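You operate a simulated robot arm through the tools that you are given. There is no shell and no other tool. Be economical: measure what you need, move in short steps, check, and stop when the job is done.

You are at the controls of a simulated two-armed robot. One attempt, no reset.

## Task
Pick up the white mug with one hand, pass it to the other hand and put it on the top of the trestle table. Set down upright: white mug.

It is judged by the outcome, as a careful person would: the job done as asked, and still so three seconds after it is handed in. It fails if anything else is knocked over, pushed out of place, dropped, spilled or broken.

## Robot
Two 7-joint arms with two-finger parallel grippers on one trunk, on a base that drives. Base frame: it is fixed to the floor where the robot stands at the start and does not move with it; the origin is under the middle of the robot, x ahead of it, y to its left, z up; the surface under the hand at the start is at about z = 863. Readings come in mm, rad, newtons and seconds.
The left shoulder is at the start at [80, 131, 947], the right one opposite. With the tool pointing down near the work surface each hand reaches from about 380 to 860 mm from the robot's upright axis, wherever it stands, measured 20 degrees to its own side. Places, roughly: top of the trestle table [-1900, -2500, 800]. Payload 1.57 kg a hand.
The TCP of each hand is the grasp point between the finger pads, 30 mm short of the fingertips. In the tool frame z runs along the fingers and y along their closing line. The gripper opens to 110 mm. The fingers are 24 mm wide and 12 mm thick; the gripper's body (48 by 112 mm) begins 78 mm behind the TCP.
Orientation is told as [roll, pitch, yaw] about the base's x, y, z axes, in that order, counted from this pose: with the fingers straight down and closing along the base's y, the tool's x points along the base's -x, its y along +y and its z along -z.

## Interface
- The arms move only by the tool arm_command. It takes "left_commands", "right_commands" or both (then of equal length, played together; a hand with none holds still); each is a list of rows, each a list of 7 numbers: the turn, a rotation vector about the base's x, y, z in rad, then the shift along the base's x, y, z in mm, then the finger opening in mm, from 0 to 110. In form: [[rx, ry, rz, dx, dy, dz, claw], ...]. A call has 1 to 20 rows; each row shifts and turns the commanded pose from where the row before left it. Rows are played at 5 a second. More than 50 mm and 0.15 rad between two rows, or a gripper value outside its range, and nothing of the call is played. A pose out of reach is approached as far as the arm can. The call stops where the force on the tool passes 40 N (or 10 N more than at its start, if that is more) or the arm is blocked; 0.2 s more then pass. The fingers move at their own pace (about 108 mm/s each) and stop on an object; they squeeze with about 41 N. The grip force told is the motor's: it shows also when the fingers shut on nothing. Time passes only in rows, and 0.2 s behind the last, so rows that do not move let the fingers close. It gives the time, the measured TCP pose, the force on the tool (base axes), the opening and the grip force at its end, in the units of the frame above (readings bear some noise), with the torque about the TCP (base axes, N m) and any sound that the robot's microphone picked up, and new pictures: "pictures" is both (left out), scene, wrist or none (wrist: the cameras of the hands that moved).
- Cameras (640 x 400 px; columns grow to the right, rows downward): "scene" is now at [-49, -4.3, 1428.8]; the picture's right is [-0.05, -1.00, 0.00], its down [-0.47, 0.03, -0.88] and it looks along [0.88, -0.05, -0.47] (base axes); focal length 280 px, centre (320, 200). "left" rides on the left gripper at [70, -16, -141] in its tool frame; the picture's right is [0.23, 0.97, 0.00], its down [-0.86, 0.20, -0.48] and it looks along [-0.47, 0.11, 0.88] (tool axes); focal length 222 px, centre (320, 200). "right" rides on the right gripper at [70, 16, -141] in its tool frame; the picture's right is [-0.23, 0.97, 0.00], its down [-0.86, -0.20, -0.48] and it looks along [-0.47, -0.11, 0.88] (tool axes); focal length 222 px, centre (320, 200). There is no depth. A picture from a camera that has moved, and an enlarged one, comes with that camera's place and axes in the base frame and with its lens.
- steer(legs): drives the robot by 1 to 6 legs, each [ahead, left, turn to the left] in mm, mm and rad, along the robot's own axes; the way and the turn of a leg run together, so that a leg with both is an arc; at most 1500 mm and 3.142 rad a leg. The arms and the cameras ride along, it lands a little off, and it stops where it bumps. It gives what a move gives, and a new picture of the scene camera.
- aim_head(pan, tilt): turns the head with the scene camera to pan (to the left, within 1.902 rad either way) and tilt (down, from -0.506 to 1.204), counted from straight ahead of the robot. It gives what a move gives, and a new picture of the scene camera.
- close_up(camera, box): a new picture of the part [left, top, right, bottom] of that camera's present view, enlarged. The clock stands still meanwhile.
- sign_off(): hands the job in; it is judged then, once.

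Go step by step. Nothing tells you exact positions but the pictures and the camera data: compare them with the known pose of the tool, close in by small moves and look again before you grip or let go. The budget is 120 turns and 260 pictures, counting those below and the enlarged ones. Unless the task says otherwise, let go and move clear before handing in, and close with one line.

The tools are called after "Emit:" as name(argument=value, ...) on one line, values as JSON. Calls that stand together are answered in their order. arm_command: Moves the arms, as the interface text tells. Its arguments: {"type":"object","properties":{"left_commands":{"type":"array"},"right_commands":{"type":"array"},"pictures":{"type":"string","enum":["both","scene","wrist","none"]}},"required":[]} The other tools are called the same way: steer (legs) drives the base; aim_head (pan, tilt) turns the head that bears the scene camera; close_up (camera, box) takes an enlarged picture of a part of a camera's view; sign_off () hands the job in.

At the start:

```text
time: 0.0
left_eef_pos: [588.5, 95.0, 1147.8]
left_tool_rot: [0.001, 0.002, 0.001]
left_ft_force: [-0.1, -0.1, -1.4]
left_ft_torque: [-0.03, -0.01, 0.01]
left_gripper_width: 110.0
left_finger_force: 0.0
right_eef_pos: [461.1, -328.3, 1163.4]
right_tool_rot: [0.001, -0.002, 0.0]
right_ft_force: [-0.9, -0.1, 0.3]
right_ft_torque: [-0.01, -0.03, 0.01]
right_gripper_width: 110.1
right_finger_force: 0.1
robot x, y, heading: [1.5, 1.1, 0.003]
head pan, tilt: [-0.052, 0.489]
```

scene: 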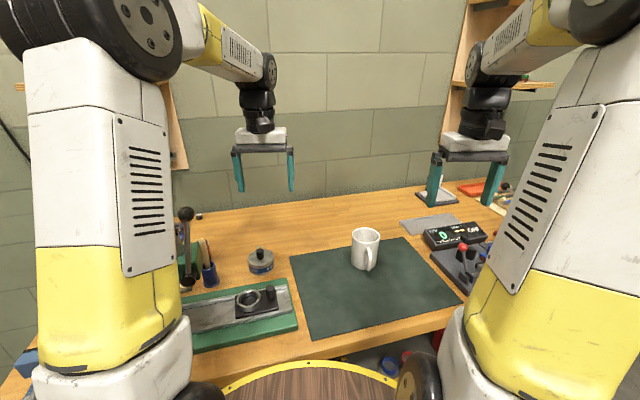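
right: 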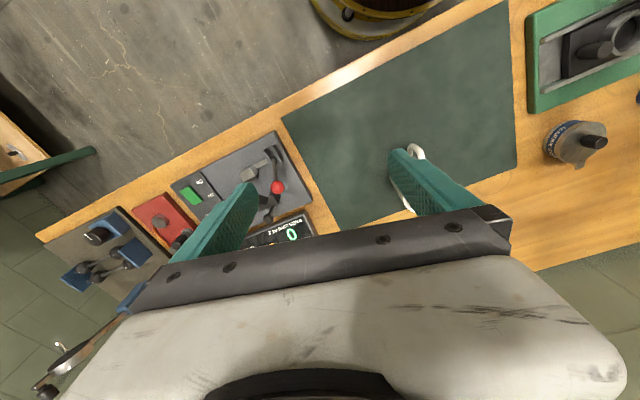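
left: 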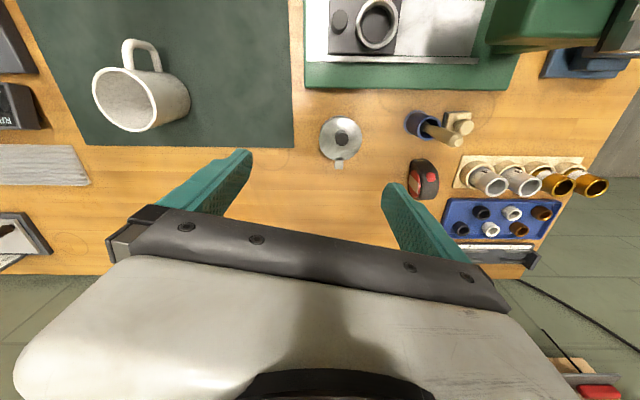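

The mug stands at about (602, -172), its radius is about 40 mm and its handle points towards the robot. My plan is for the right hand to take it low from the robot's side, straddling the handle, and for the left hand to receive it from above. First I will measure it more closely.

Emit:
close_up(camera="scene", box=[320, 210, 416, 270])

Emit:
close_up(camera="left", box=[60, 20, 220, 120])

```text
6.67 times, centred on (368, 240) of scene
camera zoom: at [-49.0, -4.3, 1428.8], right [-0.05, -1.0, 0.0], down [-0.47, 0.03, -0.88], along [0.88, -0.05, -0.47], focal length 1870 px, centre (0, -67)
```

zoom: 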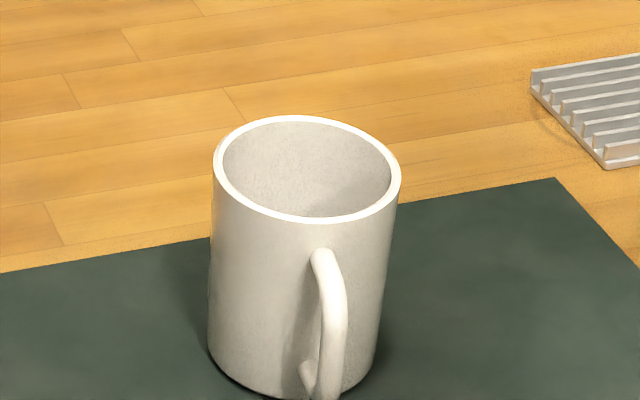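

```text
4.00 times, centred on (140, 70) of left
camera zoom: at [518.9, 77.9, 1288.2], right [-0.23, 0.97, 0.0], down [0.86, 0.2, 0.48], along [0.47, 0.11, -0.88], focal length 888 px, centre (1040, 720)
```

zoom: 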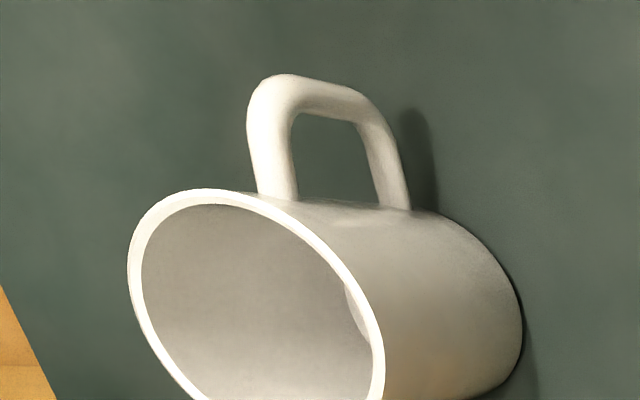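

The rim is at about z 964 with its centre at (604, -173), and the handle reaches x≈533. I will tilt the right hand 40° below horizontal and bring it in behind the handle.

Emit:
arm_command(right_commands=[[0, -0.14, 0, 5, 31, -30, 110], [0, -0.14, 0, 5, 31, -30, 110], [0, -0.14, 0, 5, 31, -30, 110], [0, -0.14, 0, 5, 31, -30, 110], [0, -0.14, 0, 5, 31, -30, 110], [0, 0, 0, 0, 0, 0, 110]])

```text
time: 1.4
left_eef_pos: [589.5, 92.9, 1146.9]
left_tool_rot: [-0.001, 0.0, -0.001]
left_ft_force: [-0.7, -0.1, 0.5]
left_ft_torque: [0.0, -0.03, -0.02]
left_gripper_width: 110.1
left_finger_force: 0.0
right_eef_pos: [483.8, -195.3, 1026.0]
right_tool_rot: [-0.034, -0.606, 0.004]
right_ft_force: [0.3, 0.4, 0.9]
right_ft_torque: [0.0, 0.01, -0.01]
right_gripper_width: 110.2
right_finger_force: 0.1
right hand out of reach, approached as far as the arm can: row 5
robot x, y, heading: [-1.2, -3.0, 0.0]
head pan, tilt: [-0.052, 0.489]
camera scene: at [-49.0, -4.3, 1428.8], right [-0.05, -1.0, 0.0], down [-0.47, 0.03, -0.88], along [0.88, -0.05, -0.47], focal length 280 px, centre (320, 200)
camera right: at [346.8, -173.5, 1101.9], right [0.2, 0.97, 0.1], down [0.43, -0.18, 0.89], along [0.88, -0.14, -0.45], focal length 222 px, centre (320, 200)
```

scene: 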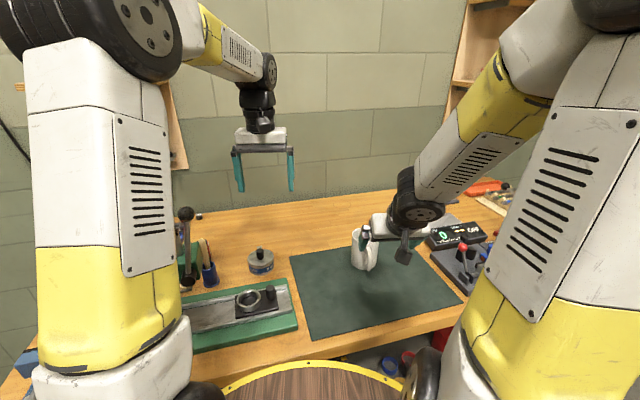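
right: 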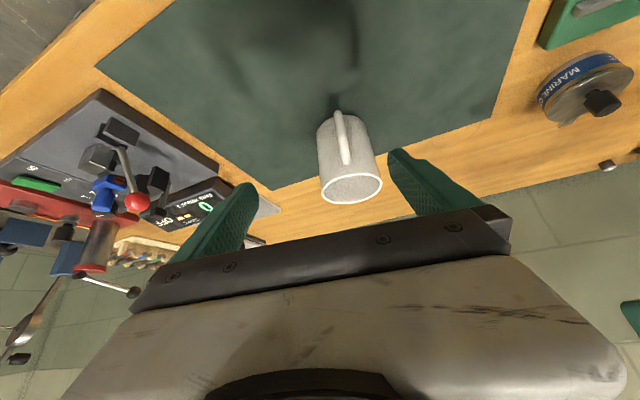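

The pose was too close to the body for the tilt I want, so I'll back the robot off a little for room.

Emit:
steer(legs=[[-150, 0, 0]])

```text
time: 2.8
left_eef_pos: [439.8, 94.0, 1147.5]
left_tool_rot: [-0.001, 0.0, 0.002]
left_ft_force: [0.1, -0.5, -0.1]
left_ft_torque: [-0.03, 0.03, -0.05]
left_gripper_width: 109.9
left_finger_force: 0.1
right_eef_pos: [335.2, -195.5, 1026.9]
right_tool_rot: [-0.036, -0.606, 0.005]
right_ft_force: [0.2, 0.0, 0.1]
right_ft_torque: [0.04, 0.02, -0.01]
right_gripper_width: 110.2
right_finger_force: 0.1
robot x, y, heading: [-148.2, -1.2, 0.003]
head pan, tilt: [-0.052, 0.489]
camera scene: at [-198.2, -4.4, 1428.8], right [-0.05, -1.0, 0.0], down [-0.47, 0.02, -0.88], along [0.88, -0.05, -0.47], focal length 280 px, centre (320, 200)
```

scene: 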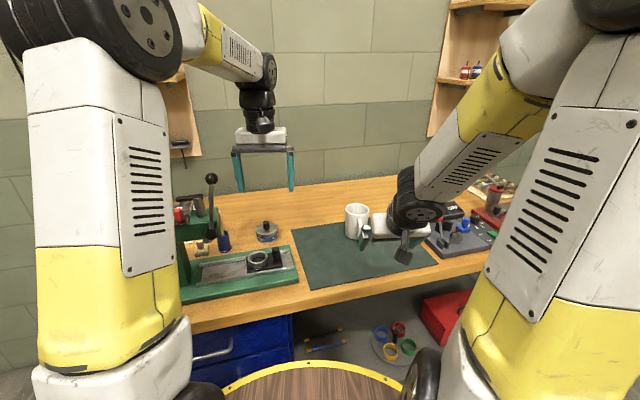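

Now I move forward to the pre-grasp pose and check what tilt the arm really reaches.

Emit:
arm_command(right_commands=[[0, 0, 0, 36, 5, -5, 110], [0, 0, 0, 36, 5, -5, 110], [0, 0, 0, 36, 5, -5, 110], [0, 0, 0, 36, 5, -5, 110], [0, 0, 0, 0, 0, 0, 110]])

```text
time: 4.0
left_eef_pos: [439.8, 94.8, 1147.3]
left_tool_rot: [0.0, -0.001, 0.001]
left_ft_force: [0.6, -0.5, 0.5]
left_ft_torque: [0.02, -0.02, -0.01]
left_gripper_width: 109.9
left_finger_force: 0.0
right_eef_pos: [480.1, -175.6, 1006.3]
right_tool_rot: [-0.037, -0.607, 0.006]
right_ft_force: [0.5, 0.1, 0.2]
right_ft_torque: [0.0, -0.01, -0.02]
right_gripper_width: 110.2
right_finger_force: 0.1
robot x, y, heading: [-149.2, -2.0, 0.001]
head pan, tilt: [-0.052, 0.489]
camera scene: at [-198.3, -4.4, 1428.8], right [-0.05, -1.0, 0.0], down [-0.47, 0.02, -0.88], along [0.88, -0.05, -0.47], focal length 280 px, centre (320, 200)
camera right: at [343.1, -153.6, 1082.0], right [0.2, 0.97, 0.1], down [0.43, -0.18, 0.89], along [0.88, -0.14, -0.45], focal length 222 px, centre (320, 200)
```

scene: 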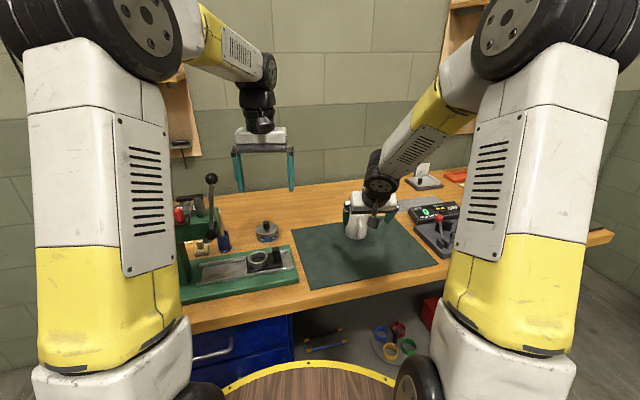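
right: 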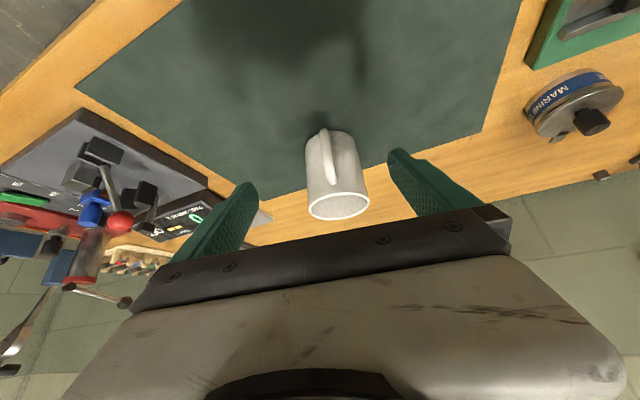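

Reachable now. I complete the tilt to 40° below horizontal.

Emit:
arm_command(right_commands=[[0.018, -0.133, 0, 10, 1, -10, 110], [0.019, -0.133, 0, 10, 1, -10, 110], [0, 0, 0, 0, 0, 0, 110]])

```text
time: 4.8
left_eef_pos: [439.1, 95.6, 1147.4]
left_tool_rot: [0.0, 0.0, 0.003]
left_ft_force: [0.1, 0.0, 0.6]
left_ft_torque: [0.0, 0.01, -0.05]
left_gripper_width: 110.1
left_finger_force: 0.1
right_eef_pos: [496.4, -178.2, 989.8]
right_tool_rot: [-0.015, -0.809, -0.019]
right_ft_force: [-0.5, 0.5, -0.4]
right_ft_torque: [-0.03, 0.01, -0.01]
right_gripper_width: 109.8
right_finger_force: 0.0
right hand out of reach, approached as far as the arm can: row 1
robot x, y, heading: [-149.8, -2.3, -0.001]
head pan, tilt: [-0.052, 0.489]
camera scene: at [-198.3, -4.4, 1428.8], right [-0.05, -1.0, 0.0], down [-0.47, 0.02, -0.88], along [0.88, -0.05, -0.47], focal length 280 px, centre (320, 200)
camera right: at [346.5, -155.9, 1037.3], right [0.19, 0.97, 0.15], down [0.24, -0.2, 0.95], along [0.95, -0.14, -0.27], focal length 222 px, centre (320, 200)
```

scene: 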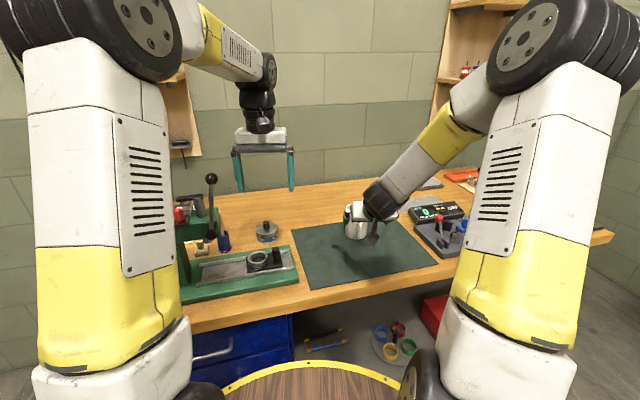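
right: 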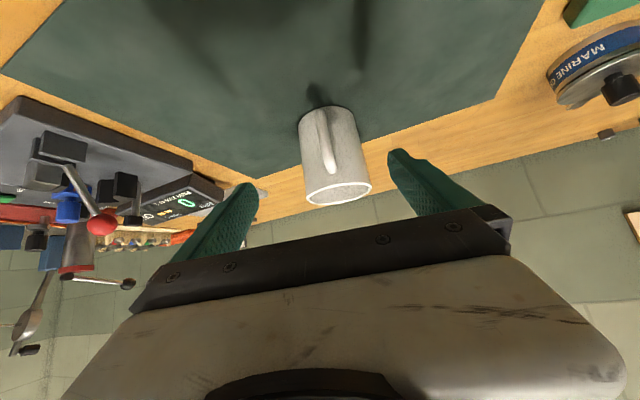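

Tilt is 44° below horizontal, which will do; the right camera confirms the mug at y≈-172. I advance part of the way along the fingers and look.

Emit:
arm_command(right_commands=[[0, 0, 0, 16, 2, -14, 110], [0, 0, 0, 16, 2, -14, 110], [0, 0, 0, 16, 2, -14, 110], [0, 0, 0, 16, 0, -14, 110], [0, 0, 0, 0, 0, 0, 110]])

```text
time: 6.0
left_eef_pos: [439.6, 94.2, 1147.8]
left_tool_rot: [0.001, -0.001, 0.002]
left_ft_force: [0.4, -0.2, -0.3]
left_ft_torque: [-0.04, -0.03, 0.01]
left_gripper_width: 110.0
left_finger_force: 0.1
right_eef_pos: [557.4, -171.9, 933.1]
right_tool_rot: [-0.015, -0.811, -0.021]
right_ft_force: [0.4, 0.0, -0.5]
right_ft_torque: [-0.02, 0.0, -0.02]
right_gripper_width: 110.1
right_finger_force: 0.1
robot x, y, heading: [-152.7, 0.9, 0.004]
head pan, tilt: [-0.052, 0.489]
camera scene: at [-198.3, -4.4, 1428.8], right [-0.05, -1.0, 0.0], down [-0.47, 0.02, -0.88], along [0.88, -0.05, -0.47], focal length 280 px, centre (320, 200)
camera right: at [409.2, -149.3, 981.0], right [0.19, 0.97, 0.15], down [0.24, -0.2, 0.95], along [0.95, -0.14, -0.27], focal length 222 px, centre (320, 200)
```

scene: 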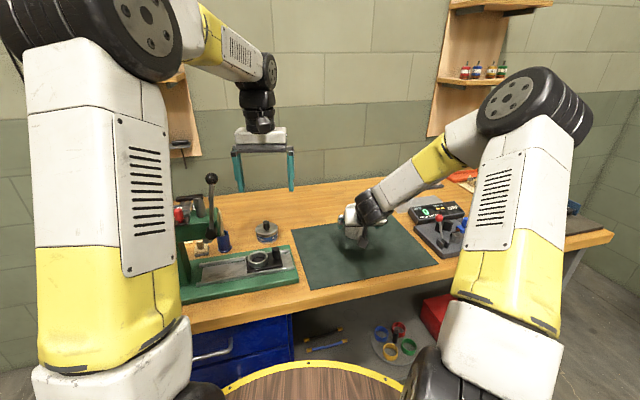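
right: 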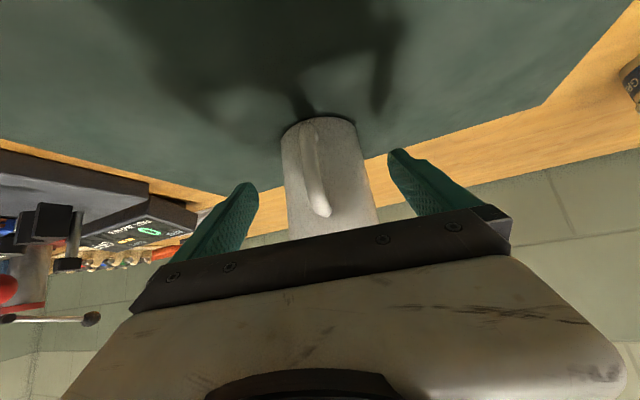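

Aligned between the fingers. I advance the last 37 mm.

Emit:
arm_command(right_commands=[[0, 0, 0, 12, 0, -9, 110], [0, 0, 0, 12, 0, -9, 110], [0, 0, 0, 11, 0, -9, 110], [0, 0, 0, 0, 0, 0, 110]])

Emit:
close_up(camera="scene", box=[310, 180, 406, 240])

```text
time: 7.0
left_eef_pos: [439.3, 95.8, 1146.9]
left_tool_rot: [0.003, 0.001, 0.001]
left_ft_force: [-0.7, -0.1, 0.1]
left_ft_torque: [0.01, 0.0, 0.01]
left_gripper_width: 110.0
left_finger_force: 0.0
right_eef_pos: [593.7, -172.2, 906.5]
right_tool_rot: [-0.016, -0.811, -0.019]
right_ft_force: [-0.6, -0.3, 0.6]
right_ft_torque: [0.0, 0.03, -0.05]
right_gripper_width: 110.2
right_finger_force: 0.0
robot x, y, heading: [-148.7, 4.2, 0.002]
head pan, tilt: [-0.052, 0.489]
camera scene: at [-198.3, -4.4, 1428.8], right [-0.05, -1.0, 0.0], down [-0.47, 0.02, -0.88], along [0.88, -0.05, -0.47], focal length 280 px, centre (320, 200)
camera right: at [445.0, -149.8, 954.2], right [0.19, 0.97, 0.15], down [0.24, -0.2, 0.95], along [0.95, -0.14, -0.27], focal length 222 px, centre (320, 200)
```

scene: 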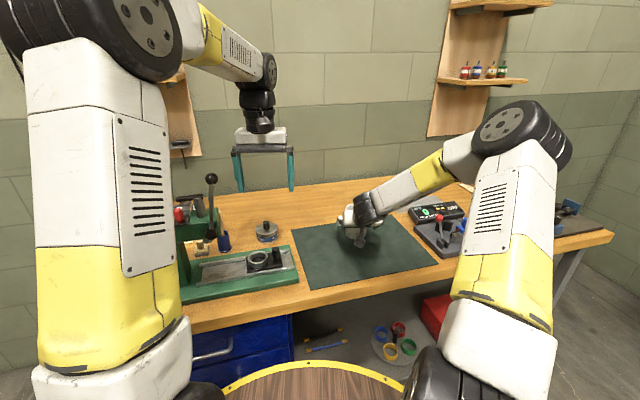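
right: 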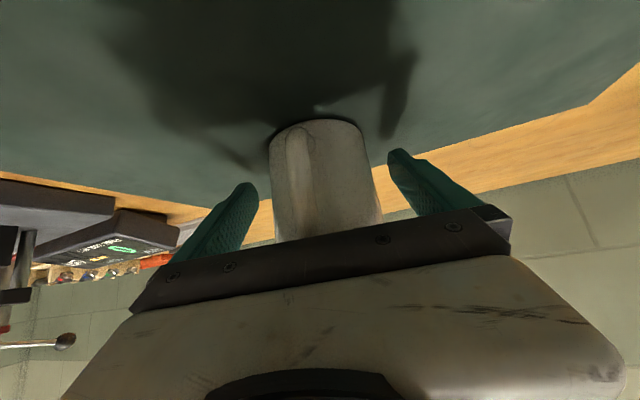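

```text
6.67 times, centred on (358, 210) of scene
camera zoom: at [-198.3, -4.4, 1428.8], right [-0.05, -1.0, 0.0], down [-0.47, 0.02, -0.88], along [0.88, -0.05, -0.47], focal length 1870 px, centre (67, 133)
```

zoom: 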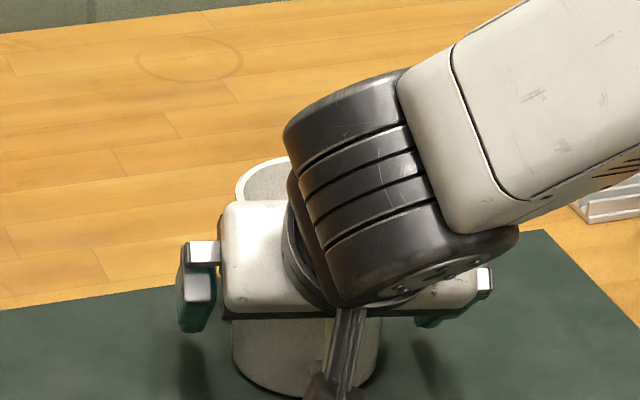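

Centred and no contact. Closing the fingers on the mug.

Emit:
arm_command(right_commands=[[0, 0, 0, 0, 0, 0, 84], [0, 0, 0, 0, 0, 0, 60], [0, 0, 0, 0, 0, 0, 60], [0, 0, 0, 0, 0, 0, 60], [0, 0, 0, 0, 0, 0, 60]], pictures="wrist")

```text
time: 8.2
left_eef_pos: [439.9, 95.2, 1147.7]
left_tool_rot: [0.0, 0.0, 0.0]
left_ft_force: [-0.5, -0.4, -0.4]
left_ft_torque: [0.01, 0.01, -0.04]
left_gripper_width: 110.0
left_finger_force: 0.0
right_eef_pos: [594.6, -172.5, 907.2]
right_tool_rot: [-0.015, -0.81, -0.021]
right_ft_force: [0.8, 2.9, 0.1]
right_ft_torque: [0.23, -0.05, 0.02]
right_gripper_width: 74.1
right_finger_force: 41.0
robot x, y, heading: [-151.3, 0.4, 0.004]
head pan, tilt: [-0.052, 0.489]
camera right: at [444.9, -149.3, 954.3], right [0.19, 0.97, 0.15], down [0.24, -0.2, 0.95], along [0.95, -0.14, -0.27], focal length 222 px, centre (320, 200)
```

right: 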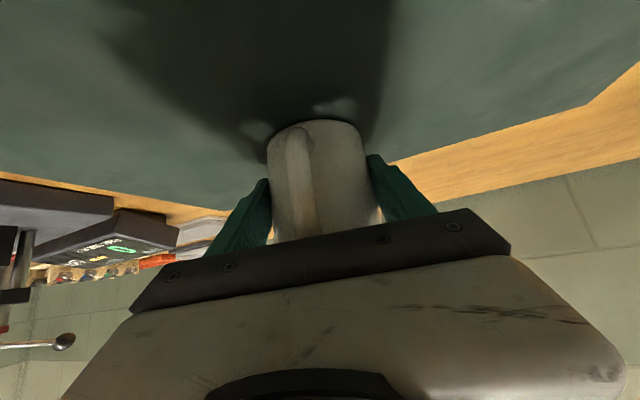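

Gripped at 74 mm. Lifting straight up.

Emit:
arm_command(right_commands=[[0, 0, 0, 0, 0, 10, 60], [0, 0, 0, 0, 0, 25, 60], [0, 0, 0, 0, 0, 30, 60], [0, 0, 0, 0, 0, 30, 60], [0, 0, 0, 0, 0, 30, 60], [0, 0, 0, 0, 0, 0, 60]])

```text
time: 9.6
left_eef_pos: [438.8, 95.2, 1148.7]
left_tool_rot: [-0.002, 0.0, 0.004]
left_ft_force: [0.6, 0.2, 0.6]
left_ft_torque: [-0.03, 0.02, -0.03]
left_gripper_width: 110.1
left_finger_force: 0.1
right_eef_pos: [594.8, -172.6, 1031.3]
right_tool_rot: [-0.015, -0.809, -0.021]
right_ft_force: [-0.1, -0.8, -2.6]
right_ft_torque: [-0.01, 0.0, 0.02]
right_gripper_width: 74.0
right_finger_force: 41.1
robot x, y, heading: [-151.7, -2.3, 0.001]
head pan, tilt: [-0.052, 0.489]
camera scene: at [-198.1, -4.4, 1428.8], right [-0.05, -1.0, 0.0], down [-0.47, 0.02, -0.88], along [0.88, -0.05, -0.47], focal length 280 px, centre (320, 200)
camera right: at [445.5, -149.7, 1079.0], right [0.19, 0.97, 0.15], down [0.24, -0.2, 0.95], along [0.95, -0.14, -0.27], focal length 222 px, centre (320, 200)
```

scene: 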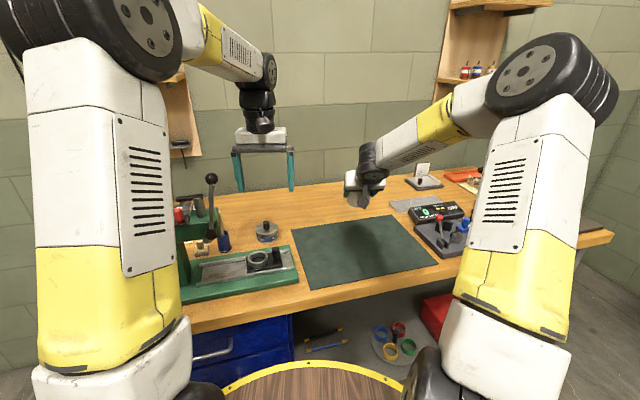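
right: 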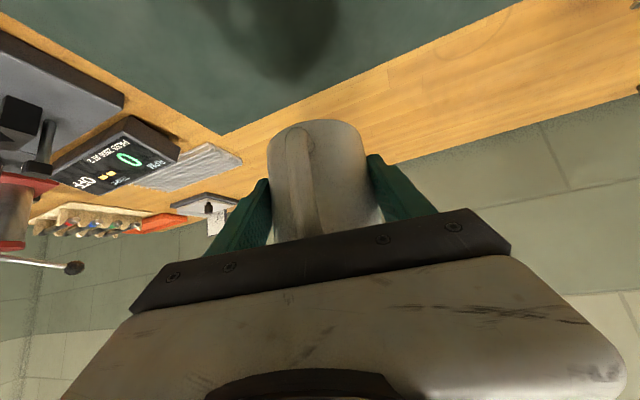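

The mug is held securely. I bring it nearer to the middle for the handover, and raise the left hand out of the way at the same time.

Emit:
arm_command(right_commands=[[0, 0, 0, -16, 25, -10, 60], [0, 0, 0, -16, 25, -10, 60], [0, 0, 0, -16, 25, -10, 60], [0, 0, 0, -16, 25, -10, 60], [0, 0, 0, 0, 0, 0, 60]], left_commands=[[0, 0, 0, 5, 0, 25, 110], [0, 0, 0, 5, 0, 25, 110], [0, 0, 0, 5, 0, 25, 110], [0, 0, 0, 5, 0, 25, 110], [0, 0, 0, 0, 0, 0, 110]])

```text
time: 10.8
left_eef_pos: [460.7, 95.0, 1248.1]
left_tool_rot: [0.001, 0.001, 0.001]
left_ft_force: [-0.2, 0.2, 0.7]
left_ft_torque: [-0.02, -0.01, 0.0]
left_gripper_width: 109.9
left_finger_force: 0.0
right_eef_pos: [528.6, -72.7, 994.7]
right_tool_rot: [-0.016, -0.809, -0.021]
right_ft_force: [0.1, 0.0, -2.7]
right_ft_torque: [-0.01, 0.01, 0.04]
right_gripper_width: 74.3
right_finger_force: 40.4
robot x, y, heading: [-146.5, 0.1, -0.002]
head pan, tilt: [-0.052, 0.489]
camera scene: at [-198.2, -4.4, 1428.8], right [-0.05, -1.0, 0.0], down [-0.47, 0.02, -0.88], along [0.88, -0.05, -0.47], focal length 280 px, centre (320, 200)
camera right: at [379.4, -50.6, 1040.6], right [0.19, 0.97, 0.15], down [0.24, -0.2, 0.95], along [0.95, -0.14, -0.27], focal length 222 px, centre (320, 200)
camera left: at [390.1, 78.9, 1389.7], right [-0.23, 0.97, 0.0], down [0.86, 0.2, 0.48], along [0.47, 0.11, -0.88], focal length 222 px, centre (320, 200)
```

scene: 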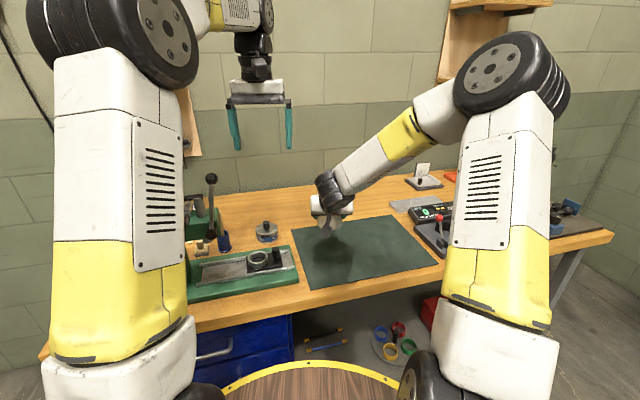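
right: 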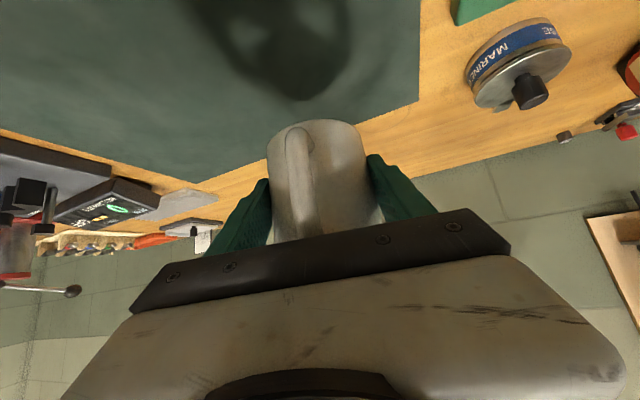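
left: 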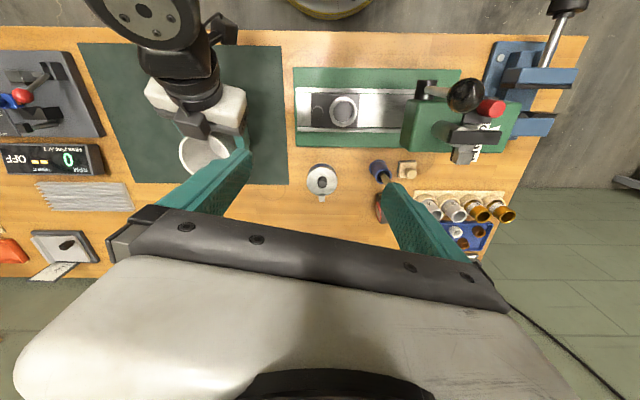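

The mug is at about (538, -72) with its rim at z≈1052. I bring the left hand over it, still high, to check alignment.

Emit:
arm_command(left_commands=[[0, 0, 0, 30, -30, 0, 110], [0, 0, 0, 30, -35, 0, 110], [0, 0, 0, 22, -40, 0, 110], [0, 0, 0, 0, -40, 0, 110], [0, 0, 0, 0, -22, -20, 110], [0, 0, 0, 0, 0, 0, 110]])

```text
time: 12.2
left_eef_pos: [540.3, -32.1, 1226.2]
left_tool_rot: [0.0, 0.001, 0.002]
left_ft_force: [0.3, -0.3, 0.0]
left_ft_torque: [0.0, 0.0, -0.01]
left_gripper_width: 110.0
left_finger_force: 0.0
left hand out of reach, approached as far as the arm can: row 4
right_eef_pos: [529.1, -73.0, 993.2]
right_tool_rot: [-0.015, -0.811, -0.021]
right_ft_force: [0.6, 0.2, -4.6]
right_ft_torque: [0.02, 0.01, -0.02]
right_gripper_width: 74.0
right_finger_force: 40.6
robot x, y, heading: [-150.6, 2.7, -0.003]
head pan, tilt: [-0.052, 0.489]
camera scene: at [-198.1, -4.4, 1428.8], right [-0.05, -1.0, 0.0], down [-0.47, 0.02, -0.88], along [0.88, -0.05, -0.47], focal length 280 px, centre (320, 200)
camera left: at [471.1, -49.6, 1367.0], right [-0.23, 0.97, 0.0], down [0.85, 0.2, 0.48], along [0.47, 0.11, -0.88], focal length 222 px, centre (320, 200)
```

scene: 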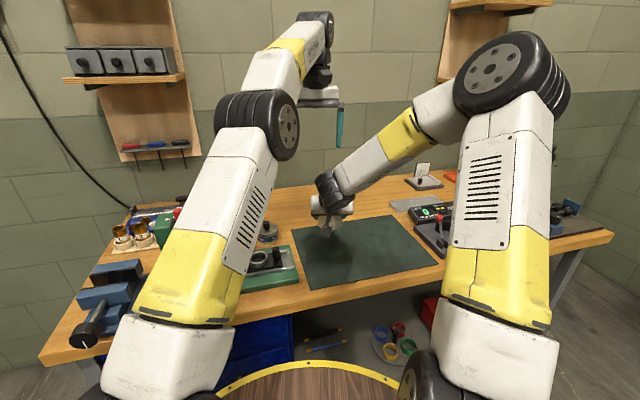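
left: 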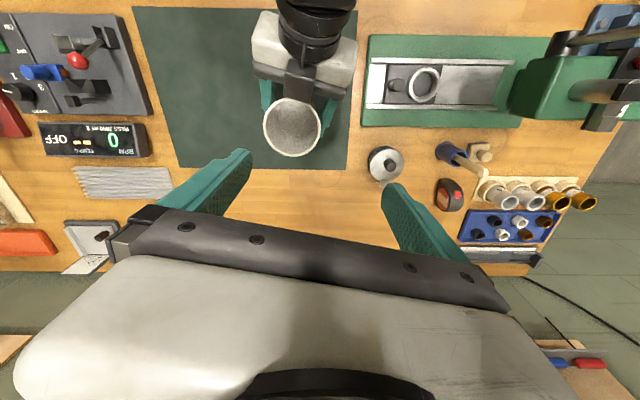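

The left hand runs out of reach that far across, so I bring the mug 42 mm to the left under it instead.

Emit:
arm_command(right_commands=[[0, 0, 0, 0, 21, 0, 60], [0, 0, 0, 0, 21, 0, 60], [0, 0, 0, 0, 0, 0, 60]], left_commands=[[0, 0, 0, 1, 0, -20, 110], [0, 0, 0, 1, 0, -20, 110], [0, 0, 0, 0, 0, 0, 110]])

```text
time: 13.0
left_eef_pos: [543.6, -31.2, 1185.6]
left_tool_rot: [-0.002, 0.0, 0.002]
left_ft_force: [0.1, -1.1, -0.5]
left_ft_torque: [0.01, -0.03, -0.02]
left_gripper_width: 110.0
left_finger_force: 0.0
right_eef_pos: [530.4, -31.5, 993.5]
right_tool_rot: [-0.016, -0.812, -0.02]
right_ft_force: [-0.4, -0.3, -3.3]
right_ft_torque: [0.02, 0.01, 0.02]
right_gripper_width: 74.1
right_finger_force: 41.2
robot x, y, heading: [-149.6, -2.4, 0.001]
head pan, tilt: [-0.052, 0.489]
camera scene: at [-198.1, -4.4, 1428.8], right [-0.05, -1.0, 0.0], down [-0.47, 0.02, -0.88], along [0.88, -0.05, -0.47], focal length 280 px, centre (320, 200)
camera right: at [380.9, -7.7, 1039.9], right [0.19, 0.97, 0.15], down [0.24, -0.2, 0.95], along [0.95, -0.14, -0.27], focal length 222 px, centre (320, 200)
camera left: at [473.4, -47.9, 1326.7], right [-0.23, 0.97, 0.0], down [0.85, 0.2, 0.48], along [0.47, 0.11, -0.88], focal length 222 px, centre (320, 200)
```

scene: 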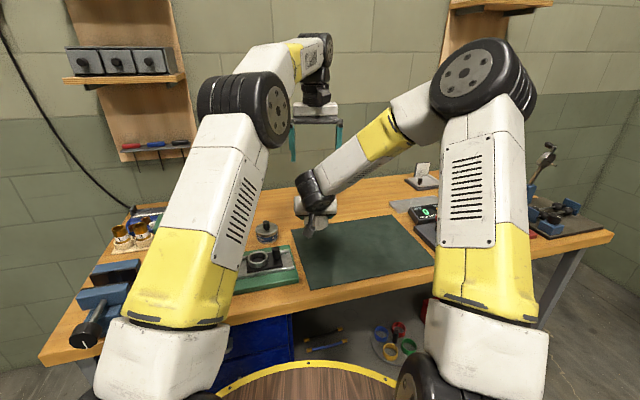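
right: 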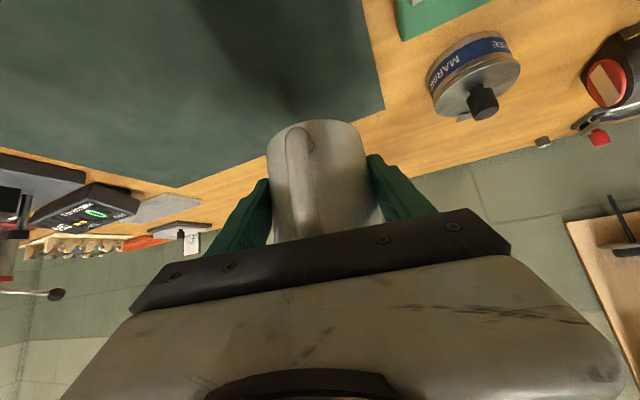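
left: 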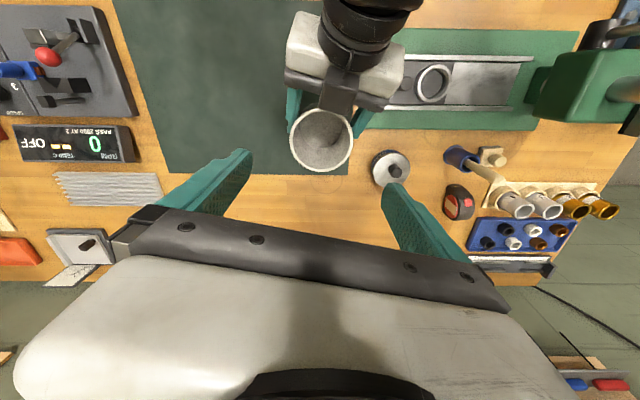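

Alignment is good: mug centre (539, -32), left TCP (543, -31). I lower until the fingertips are just above the rim.

Emit:
arm_command(left_commands=[[0, 0, 0, 0, 0, -30, 110], [0, 0, 0, 0, 0, -30, 110], [0, 0, 0, 0, 0, -25, 110], [0, 0, 0, 0, 0, -10, 110], [0, 0, 0, 0, 0, 0, 110]])

Emit:
close_up(camera="scene", box=[250, 90, 410, 250])

```text
time: 14.2
left_eef_pos: [543.4, -33.8, 1091.0]
left_tool_rot: [0.0, 0.0, 0.0]
left_ft_force: [0.0, 0.1, 0.3]
left_ft_torque: [0.02, 0.0, 0.01]
left_gripper_width: 110.3
left_finger_force: 0.0
right_eef_pos: [530.0, -30.3, 993.8]
right_tool_rot: [-0.015, -0.811, -0.021]
right_ft_force: [-0.7, -0.5, -2.2]
right_ft_torque: [0.0, 0.04, 0.02]
right_gripper_width: 74.4
right_finger_force: 41.1
robot x, y, heading: [-150.9, 1.7, 0.001]
head pan, tilt: [-0.052, 0.489]
camera scene: at [-198.1, -4.4, 1428.8], right [-0.05, -1.0, 0.0], down [-0.47, 0.02, -0.88], along [0.88, -0.05, -0.47], focal length 280 px, centre (320, 200)
camera left: at [473.3, -49.6, 1232.0], right [-0.23, 0.97, 0.0], down [0.85, 0.2, 0.48], along [0.47, 0.11, -0.88], focal length 222 px, centre (320, 200)
```

scene: 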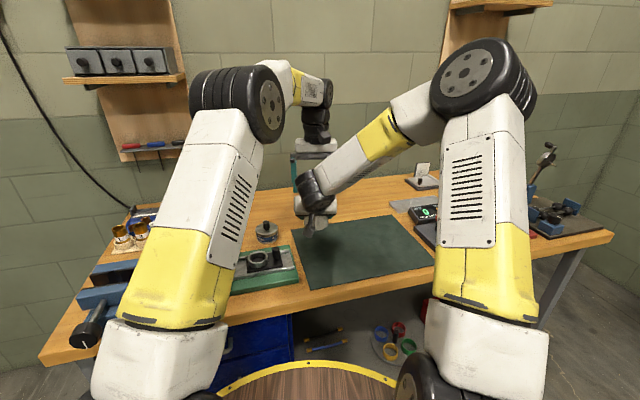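
left: 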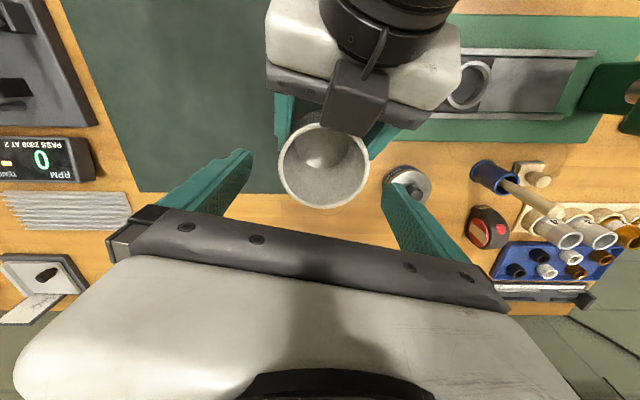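

```text
2.50 times, centred on (330, 170) of scene
camera zoom: at [-198.1, -4.4, 1428.8], right [-0.05, -1.0, 0.0], down [-0.47, 0.02, -0.88], along [0.88, -0.05, -0.47], focal length 701 px, centre (295, 275)
```

zoom: 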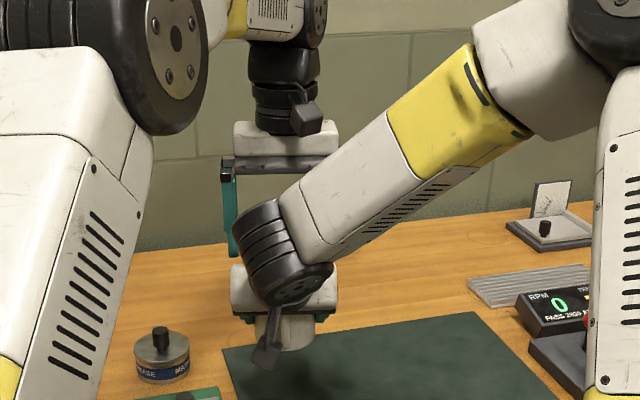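

The fingers are clear so far, but some block on the right hand's upper side sits close to the rim. I want a closer look before descending.

Emit:
close_up(camera="left", box=[220, 0, 460, 220])

Emit:
close_up(camera="scene", box=[280, 110, 350, 240])

```text
1.82 times, centred on (340, 110) of left
camera zoom: at [473.3, -49.6, 1232.0], right [-0.23, 0.97, 0.0], down [0.85, 0.2, 0.48], along [0.47, 0.11, -0.88], focal length 404 px, centre (284, 364)
```

zoom: 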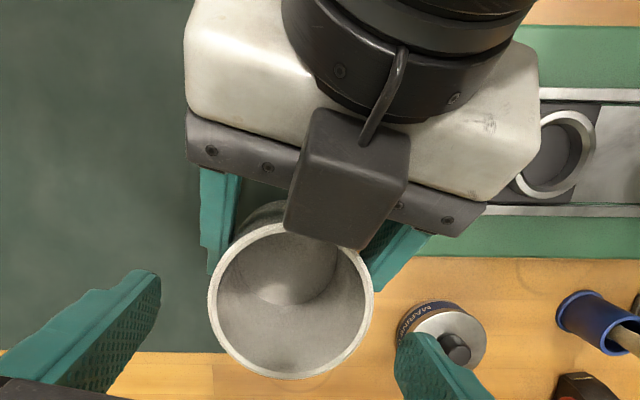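

```text
3.08 times, centred on (315, 175) of scene
camera zoom: at [-198.1, -4.4, 1428.8], right [-0.05, -1.0, 0.0], down [-0.47, 0.02, -0.88], along [0.88, -0.05, -0.47], focal length 863 px, centre (335, 277)
```

zoom: 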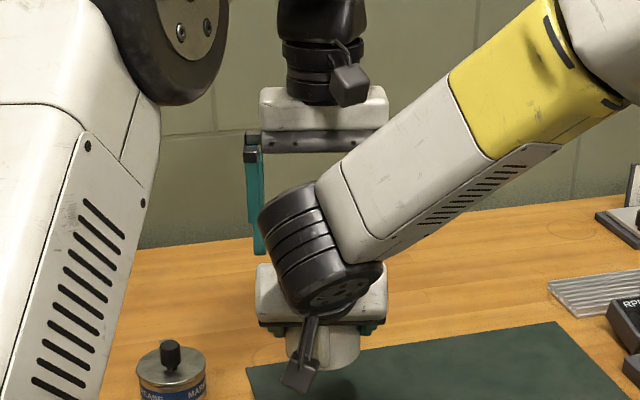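

Each hand carries blocks on both sides, and the left palm would come too near the right hand's upper block. I'll tilt the left hand by 0.45 rad so its body leans away, and lower the mug a little to keep the left arm within reach.

Emit:
arm_command(left_commands=[[0, 0, 0, 0, 0, 40, 110], [0, 0, 0, 4, 4, 20, 110], [0, 0.15, 0, 10, 8, 0, 110], [0, 0.15, 0, 10, 8, 0, 110], [0, 0.15, 0, 10, 8, 0, 110], [0, 0, 0, 0, 0, 0, 110]], right_commands=[[0, 0, 0, 0, 0, 0, 60], [0, 0, 0, -3, 7, -11, 60], [0, 0, 0, -3, 7, -11, 60], [0, 0, 0, -3, 8, -11, 60], [0, 0, 0, -3, 8, -12, 60], [0, 0, 0, 0, 0, 0, 60]])

```text
time: 15.6
left_eef_pos: [554.3, -24.0, 1150.8]
left_tool_rot: [-0.001, 0.101, 0.002]
left_ft_force: [0.2, -0.6, -0.3]
left_ft_torque: [0.02, 0.0, -0.05]
left_gripper_width: 110.2
left_finger_force: 0.0
left hand out of reach, approached as far as the arm can: row 3, 4, 5
right_eef_pos: [518.1, -1.0, 947.8]
right_tool_rot: [-0.016, -0.81, -0.022]
right_ft_force: [-0.8, 0.2, -3.3]
right_ft_torque: [0.0, 0.0, -0.03]
right_gripper_width: 74.4
right_finger_force: 41.3
robot x, y, heading: [-153.2, 1.1, -0.002]
head pan, tilt: [-0.052, 0.489]
camera scene: at [-198.1, -4.4, 1428.8], right [-0.05, -1.0, 0.0], down [-0.47, 0.02, -0.88], along [0.88, -0.05, -0.47], focal length 280 px, centre (320, 200)
camera right: at [368.7, 22.1, 994.6], right [0.19, 0.97, 0.15], down [0.24, -0.2, 0.95], along [0.95, -0.14, -0.27], focal length 222 px, centre (320, 200)
camera left: at [498.6, -40.4, 1297.9], right [-0.23, 0.97, 0.02], down [0.9, 0.2, 0.39], along [0.38, 0.11, -0.92], focal length 222 px, centre (320, 200)
```

scene: 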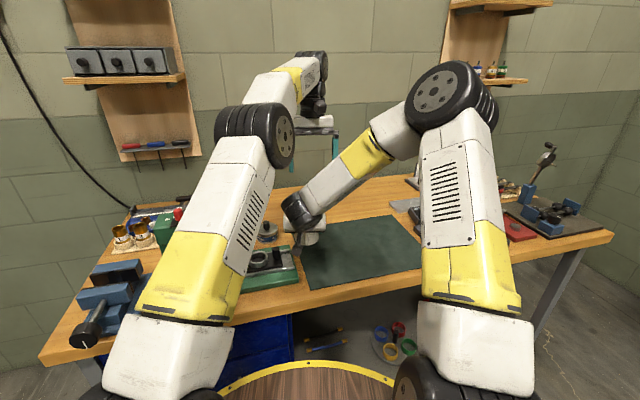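
right: 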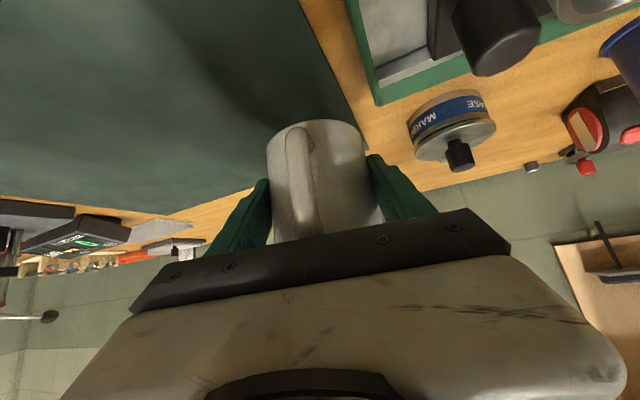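
left: 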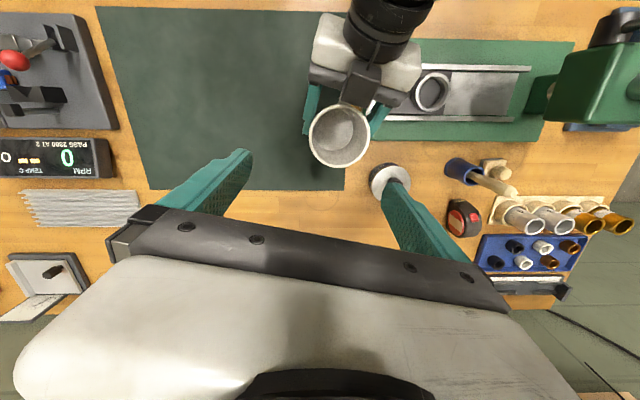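

The left arm cannot reach that lean straight ahead. I'll turn the right hand about the vertical so it points to the left with the mug; then the left hand can lean to its own side. I move the left hand aside first.

Emit:
arm_command(left_commands=[[0, -0.1, 0, -10, 35, 20, 110], [0, 0, 0, -10, 45, 0, 110], [0, 0, 0, -10, 45, 0, 110], [0, 0, 0, -10, 45, 0, 110], [0, 0, 0, 0, 40, 0, 110], [0, 0, 0, 0, 0, 0, 110]], right_commands=[[0, 0, 0, 0, 0, 15, 60], [0, 0, 0, 0, 0, 15, 60], [0, 0, 0.14, 0, 0, 0, 60], [0, 0, 0.14, 0, 0, 0, 60], [0, 0, 0.14, 0, 0, 0, 60], [0, 0, 0.14, 0, 0, 0, 60]])

```text
time: 17.0
left_eef_pos: [512.8, 185.9, 1170.2]
left_tool_rot: [-0.001, 0.001, 0.002]
left_ft_force: [0.3, 0.6, -0.6]
left_ft_torque: [-0.01, 0.0, 0.0]
left_gripper_width: 110.0
left_finger_force: 0.1
right_eef_pos: [517.3, -0.2, 976.7]
right_tool_rot: [-0.018, -0.809, 0.542]
right_ft_force: [-0.2, 0.3, -3.0]
right_ft_torque: [-0.05, 0.0, -0.01]
right_gripper_width: 74.1
right_finger_force: 41.2
robot x, y, heading: [-148.7, -0.4, -0.0]
head pan, tilt: [-0.052, 0.489]
camera scene: at [-198.3, -4.1, 1428.8], right [-0.05, -1.0, 0.0], down [-0.47, 0.02, -0.88], along [0.88, -0.05, -0.47], focal length 280 px, centre (320, 200)
camera right: at [379.6, -60.3, 1025.1], right [-0.36, 0.92, 0.15], down [0.3, -0.04, 0.95], along [0.88, 0.39, -0.27], focal length 222 px, centre (320, 200)
camera left: at [443.0, 170.3, 1311.9], right [-0.23, 0.97, 0.0], down [0.85, 0.2, 0.48], along [0.47, 0.11, -0.88], focal length 222 px, centre (320, 200)
```

scene: 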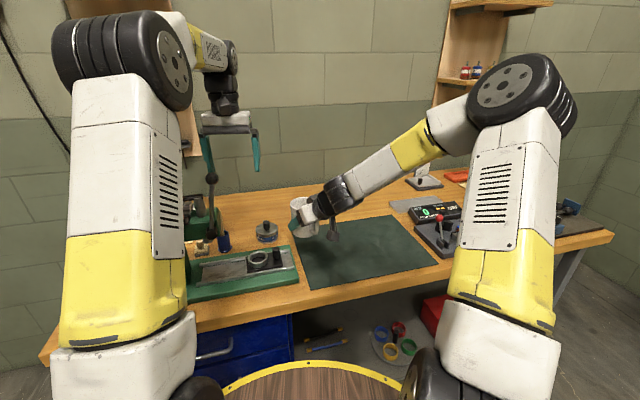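
right: 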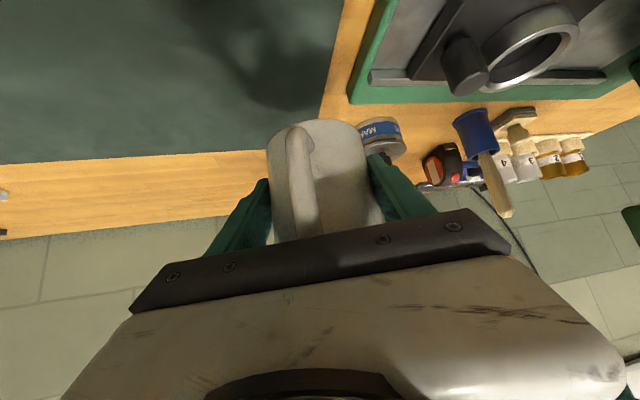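
left: 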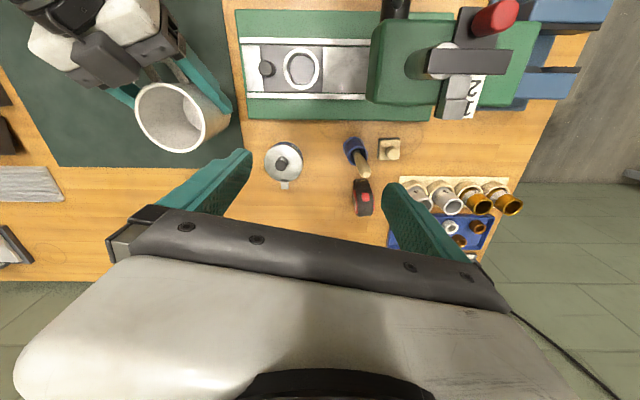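

Smooth. I continue turning the right hand to point left.

Emit:
arm_command(right_commands=[[0, 0, 0.14, 0, -6, 0, 60], [0, 0, 0.14, 0, -6, 0, 60], [0, 0, 0.14, 0, -6, 0, 60], [0, 0, 0.14, 0, -6, 0, 60], [0, 0, 0.14, 0, -6, 0, 60], [0, 0, 0.14, 0, -6, 0, 60], [0, 0, 0.14, 0, -6, 0, 60], [0, 0, 0, 0, 0, 0, 60]])

```text
time: 18.8
left_eef_pos: [512.2, 186.8, 1171.5]
left_tool_rot: [-0.001, 0.0, 0.002]
left_ft_force: [-0.7, -0.2, -0.3]
left_ft_torque: [0.01, 0.02, 0.05]
left_gripper_width: 110.0
left_finger_force: 0.1
right_eef_pos: [518.0, -43.1, 977.4]
right_tool_rot: [-0.014, -0.811, 1.523]
right_ft_force: [-0.3, -0.3, -3.1]
right_ft_torque: [-0.02, 0.02, 0.0]
right_gripper_width: 74.0
right_finger_force: 41.2
robot x, y, heading: [-151.1, 1.6, -0.0]
head pan, tilt: [-0.052, 0.489]
camera scene: at [-198.2, -4.4, 1428.8], right [-0.05, -1.0, 0.0], down [-0.47, 0.02, -0.88], along [0.88, -0.05, -0.47], focal length 280 px, centre (320, 200)
camera right: at [492.2, -190.8, 1024.9], right [-0.96, 0.22, 0.15], down [0.2, 0.23, 0.95], along [0.17, 0.95, -0.27], focal length 222 px, centre (320, 200)
```

scene: 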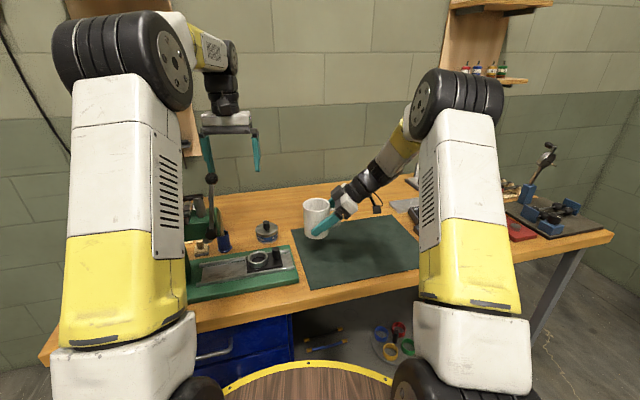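
right: 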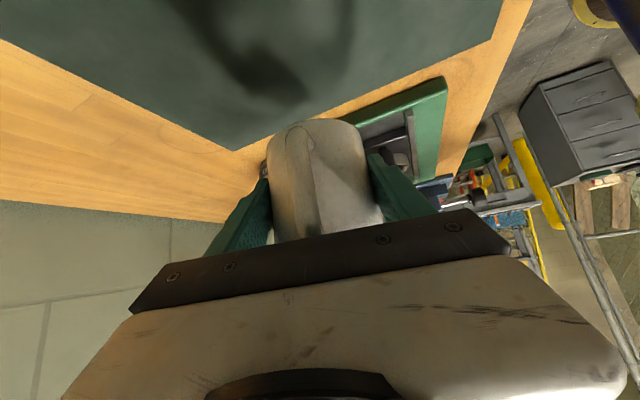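

Now the mug is clearly seen upright, with the handle under the right hand. I turn the left hand by -1.62 rad in yaw and lean it 0.45 rad so its fingers point right and down, staying clear of the mug.

Emit:
arm_command(left_commands=[[0, 0, -0.147, 0, 0, 0, 110], [0, 0, -0.147, 0, 0, 0, 110], [0, 0, -0.147, 0, 0, 0, 110], [0, 0, -0.147, 0, 0, 0, 110], [0, 0, -0.147, 0, 0, 0, 110], [0, 0, -0.147, 0, 0, 0, 110], [0, 0, -0.147, 0, 0, 0, 110], [0, 0, -0.147, 0, 0, 0, 110], [0, 0, -0.147, 0, 0, 0, 110], [0, 0, -0.147, 0, 0, 0, 110], [0, 0, -0.147, 0, 0, 0, 110], [-0.149, 0.007, 0, 2, -30, -8, 110], [-0.149, 0.007, 0, 2, -30, -8, 110], [-0.149, 0.007, 0, 2, -30, -8, 110], [0, 0, 0, 0, 0, 0, 110]])

```text
time: 22.0
left_eef_pos: [518.3, 96.0, 1145.3]
left_tool_rot: [-0.001, -0.451, -1.616]
left_ft_force: [0.4, -0.1, 0.1]
left_ft_torque: [0.01, 0.0, -0.01]
left_gripper_width: 110.2
left_finger_force: 0.1
right_eef_pos: [519.1, -42.9, 977.0]
right_tool_rot: [-0.017, -0.811, 1.518]
right_ft_force: [-0.1, 0.4, -2.4]
right_ft_torque: [-0.03, -0.02, 0.0]
right_gripper_width: 73.9
right_finger_force: 41.3
robot x, y, heading: [-151.2, -3.2, 0.007]
head pan, tilt: [-0.052, 0.489]
camera scene: at [-198.1, -4.4, 1428.8], right [-0.05, -1.0, 0.0], down [-0.47, 0.02, -0.88], along [0.88, -0.05, -0.47], focal length 280 px, centre (320, 200)
camera left: at [508.2, 219.5, 1242.6], right [0.98, 0.16, -0.1], down [0.18, -0.57, 0.8], along [0.07, -0.81, -0.59], focal length 222 px, centre (320, 200)
```

scene: 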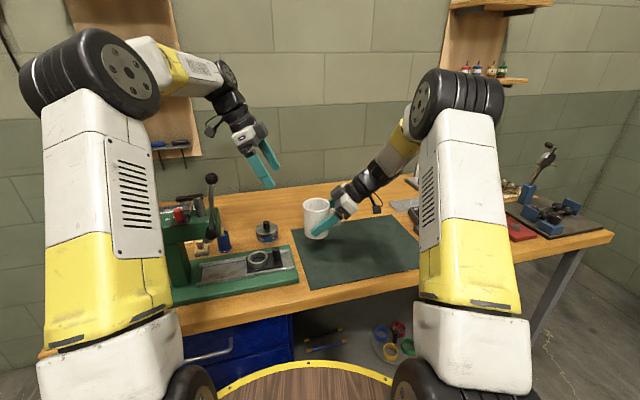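
left: 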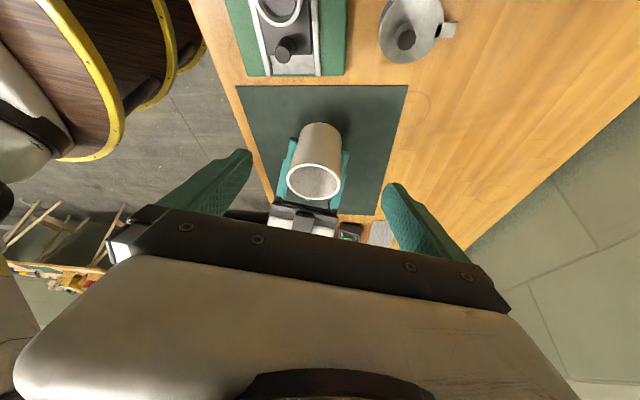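

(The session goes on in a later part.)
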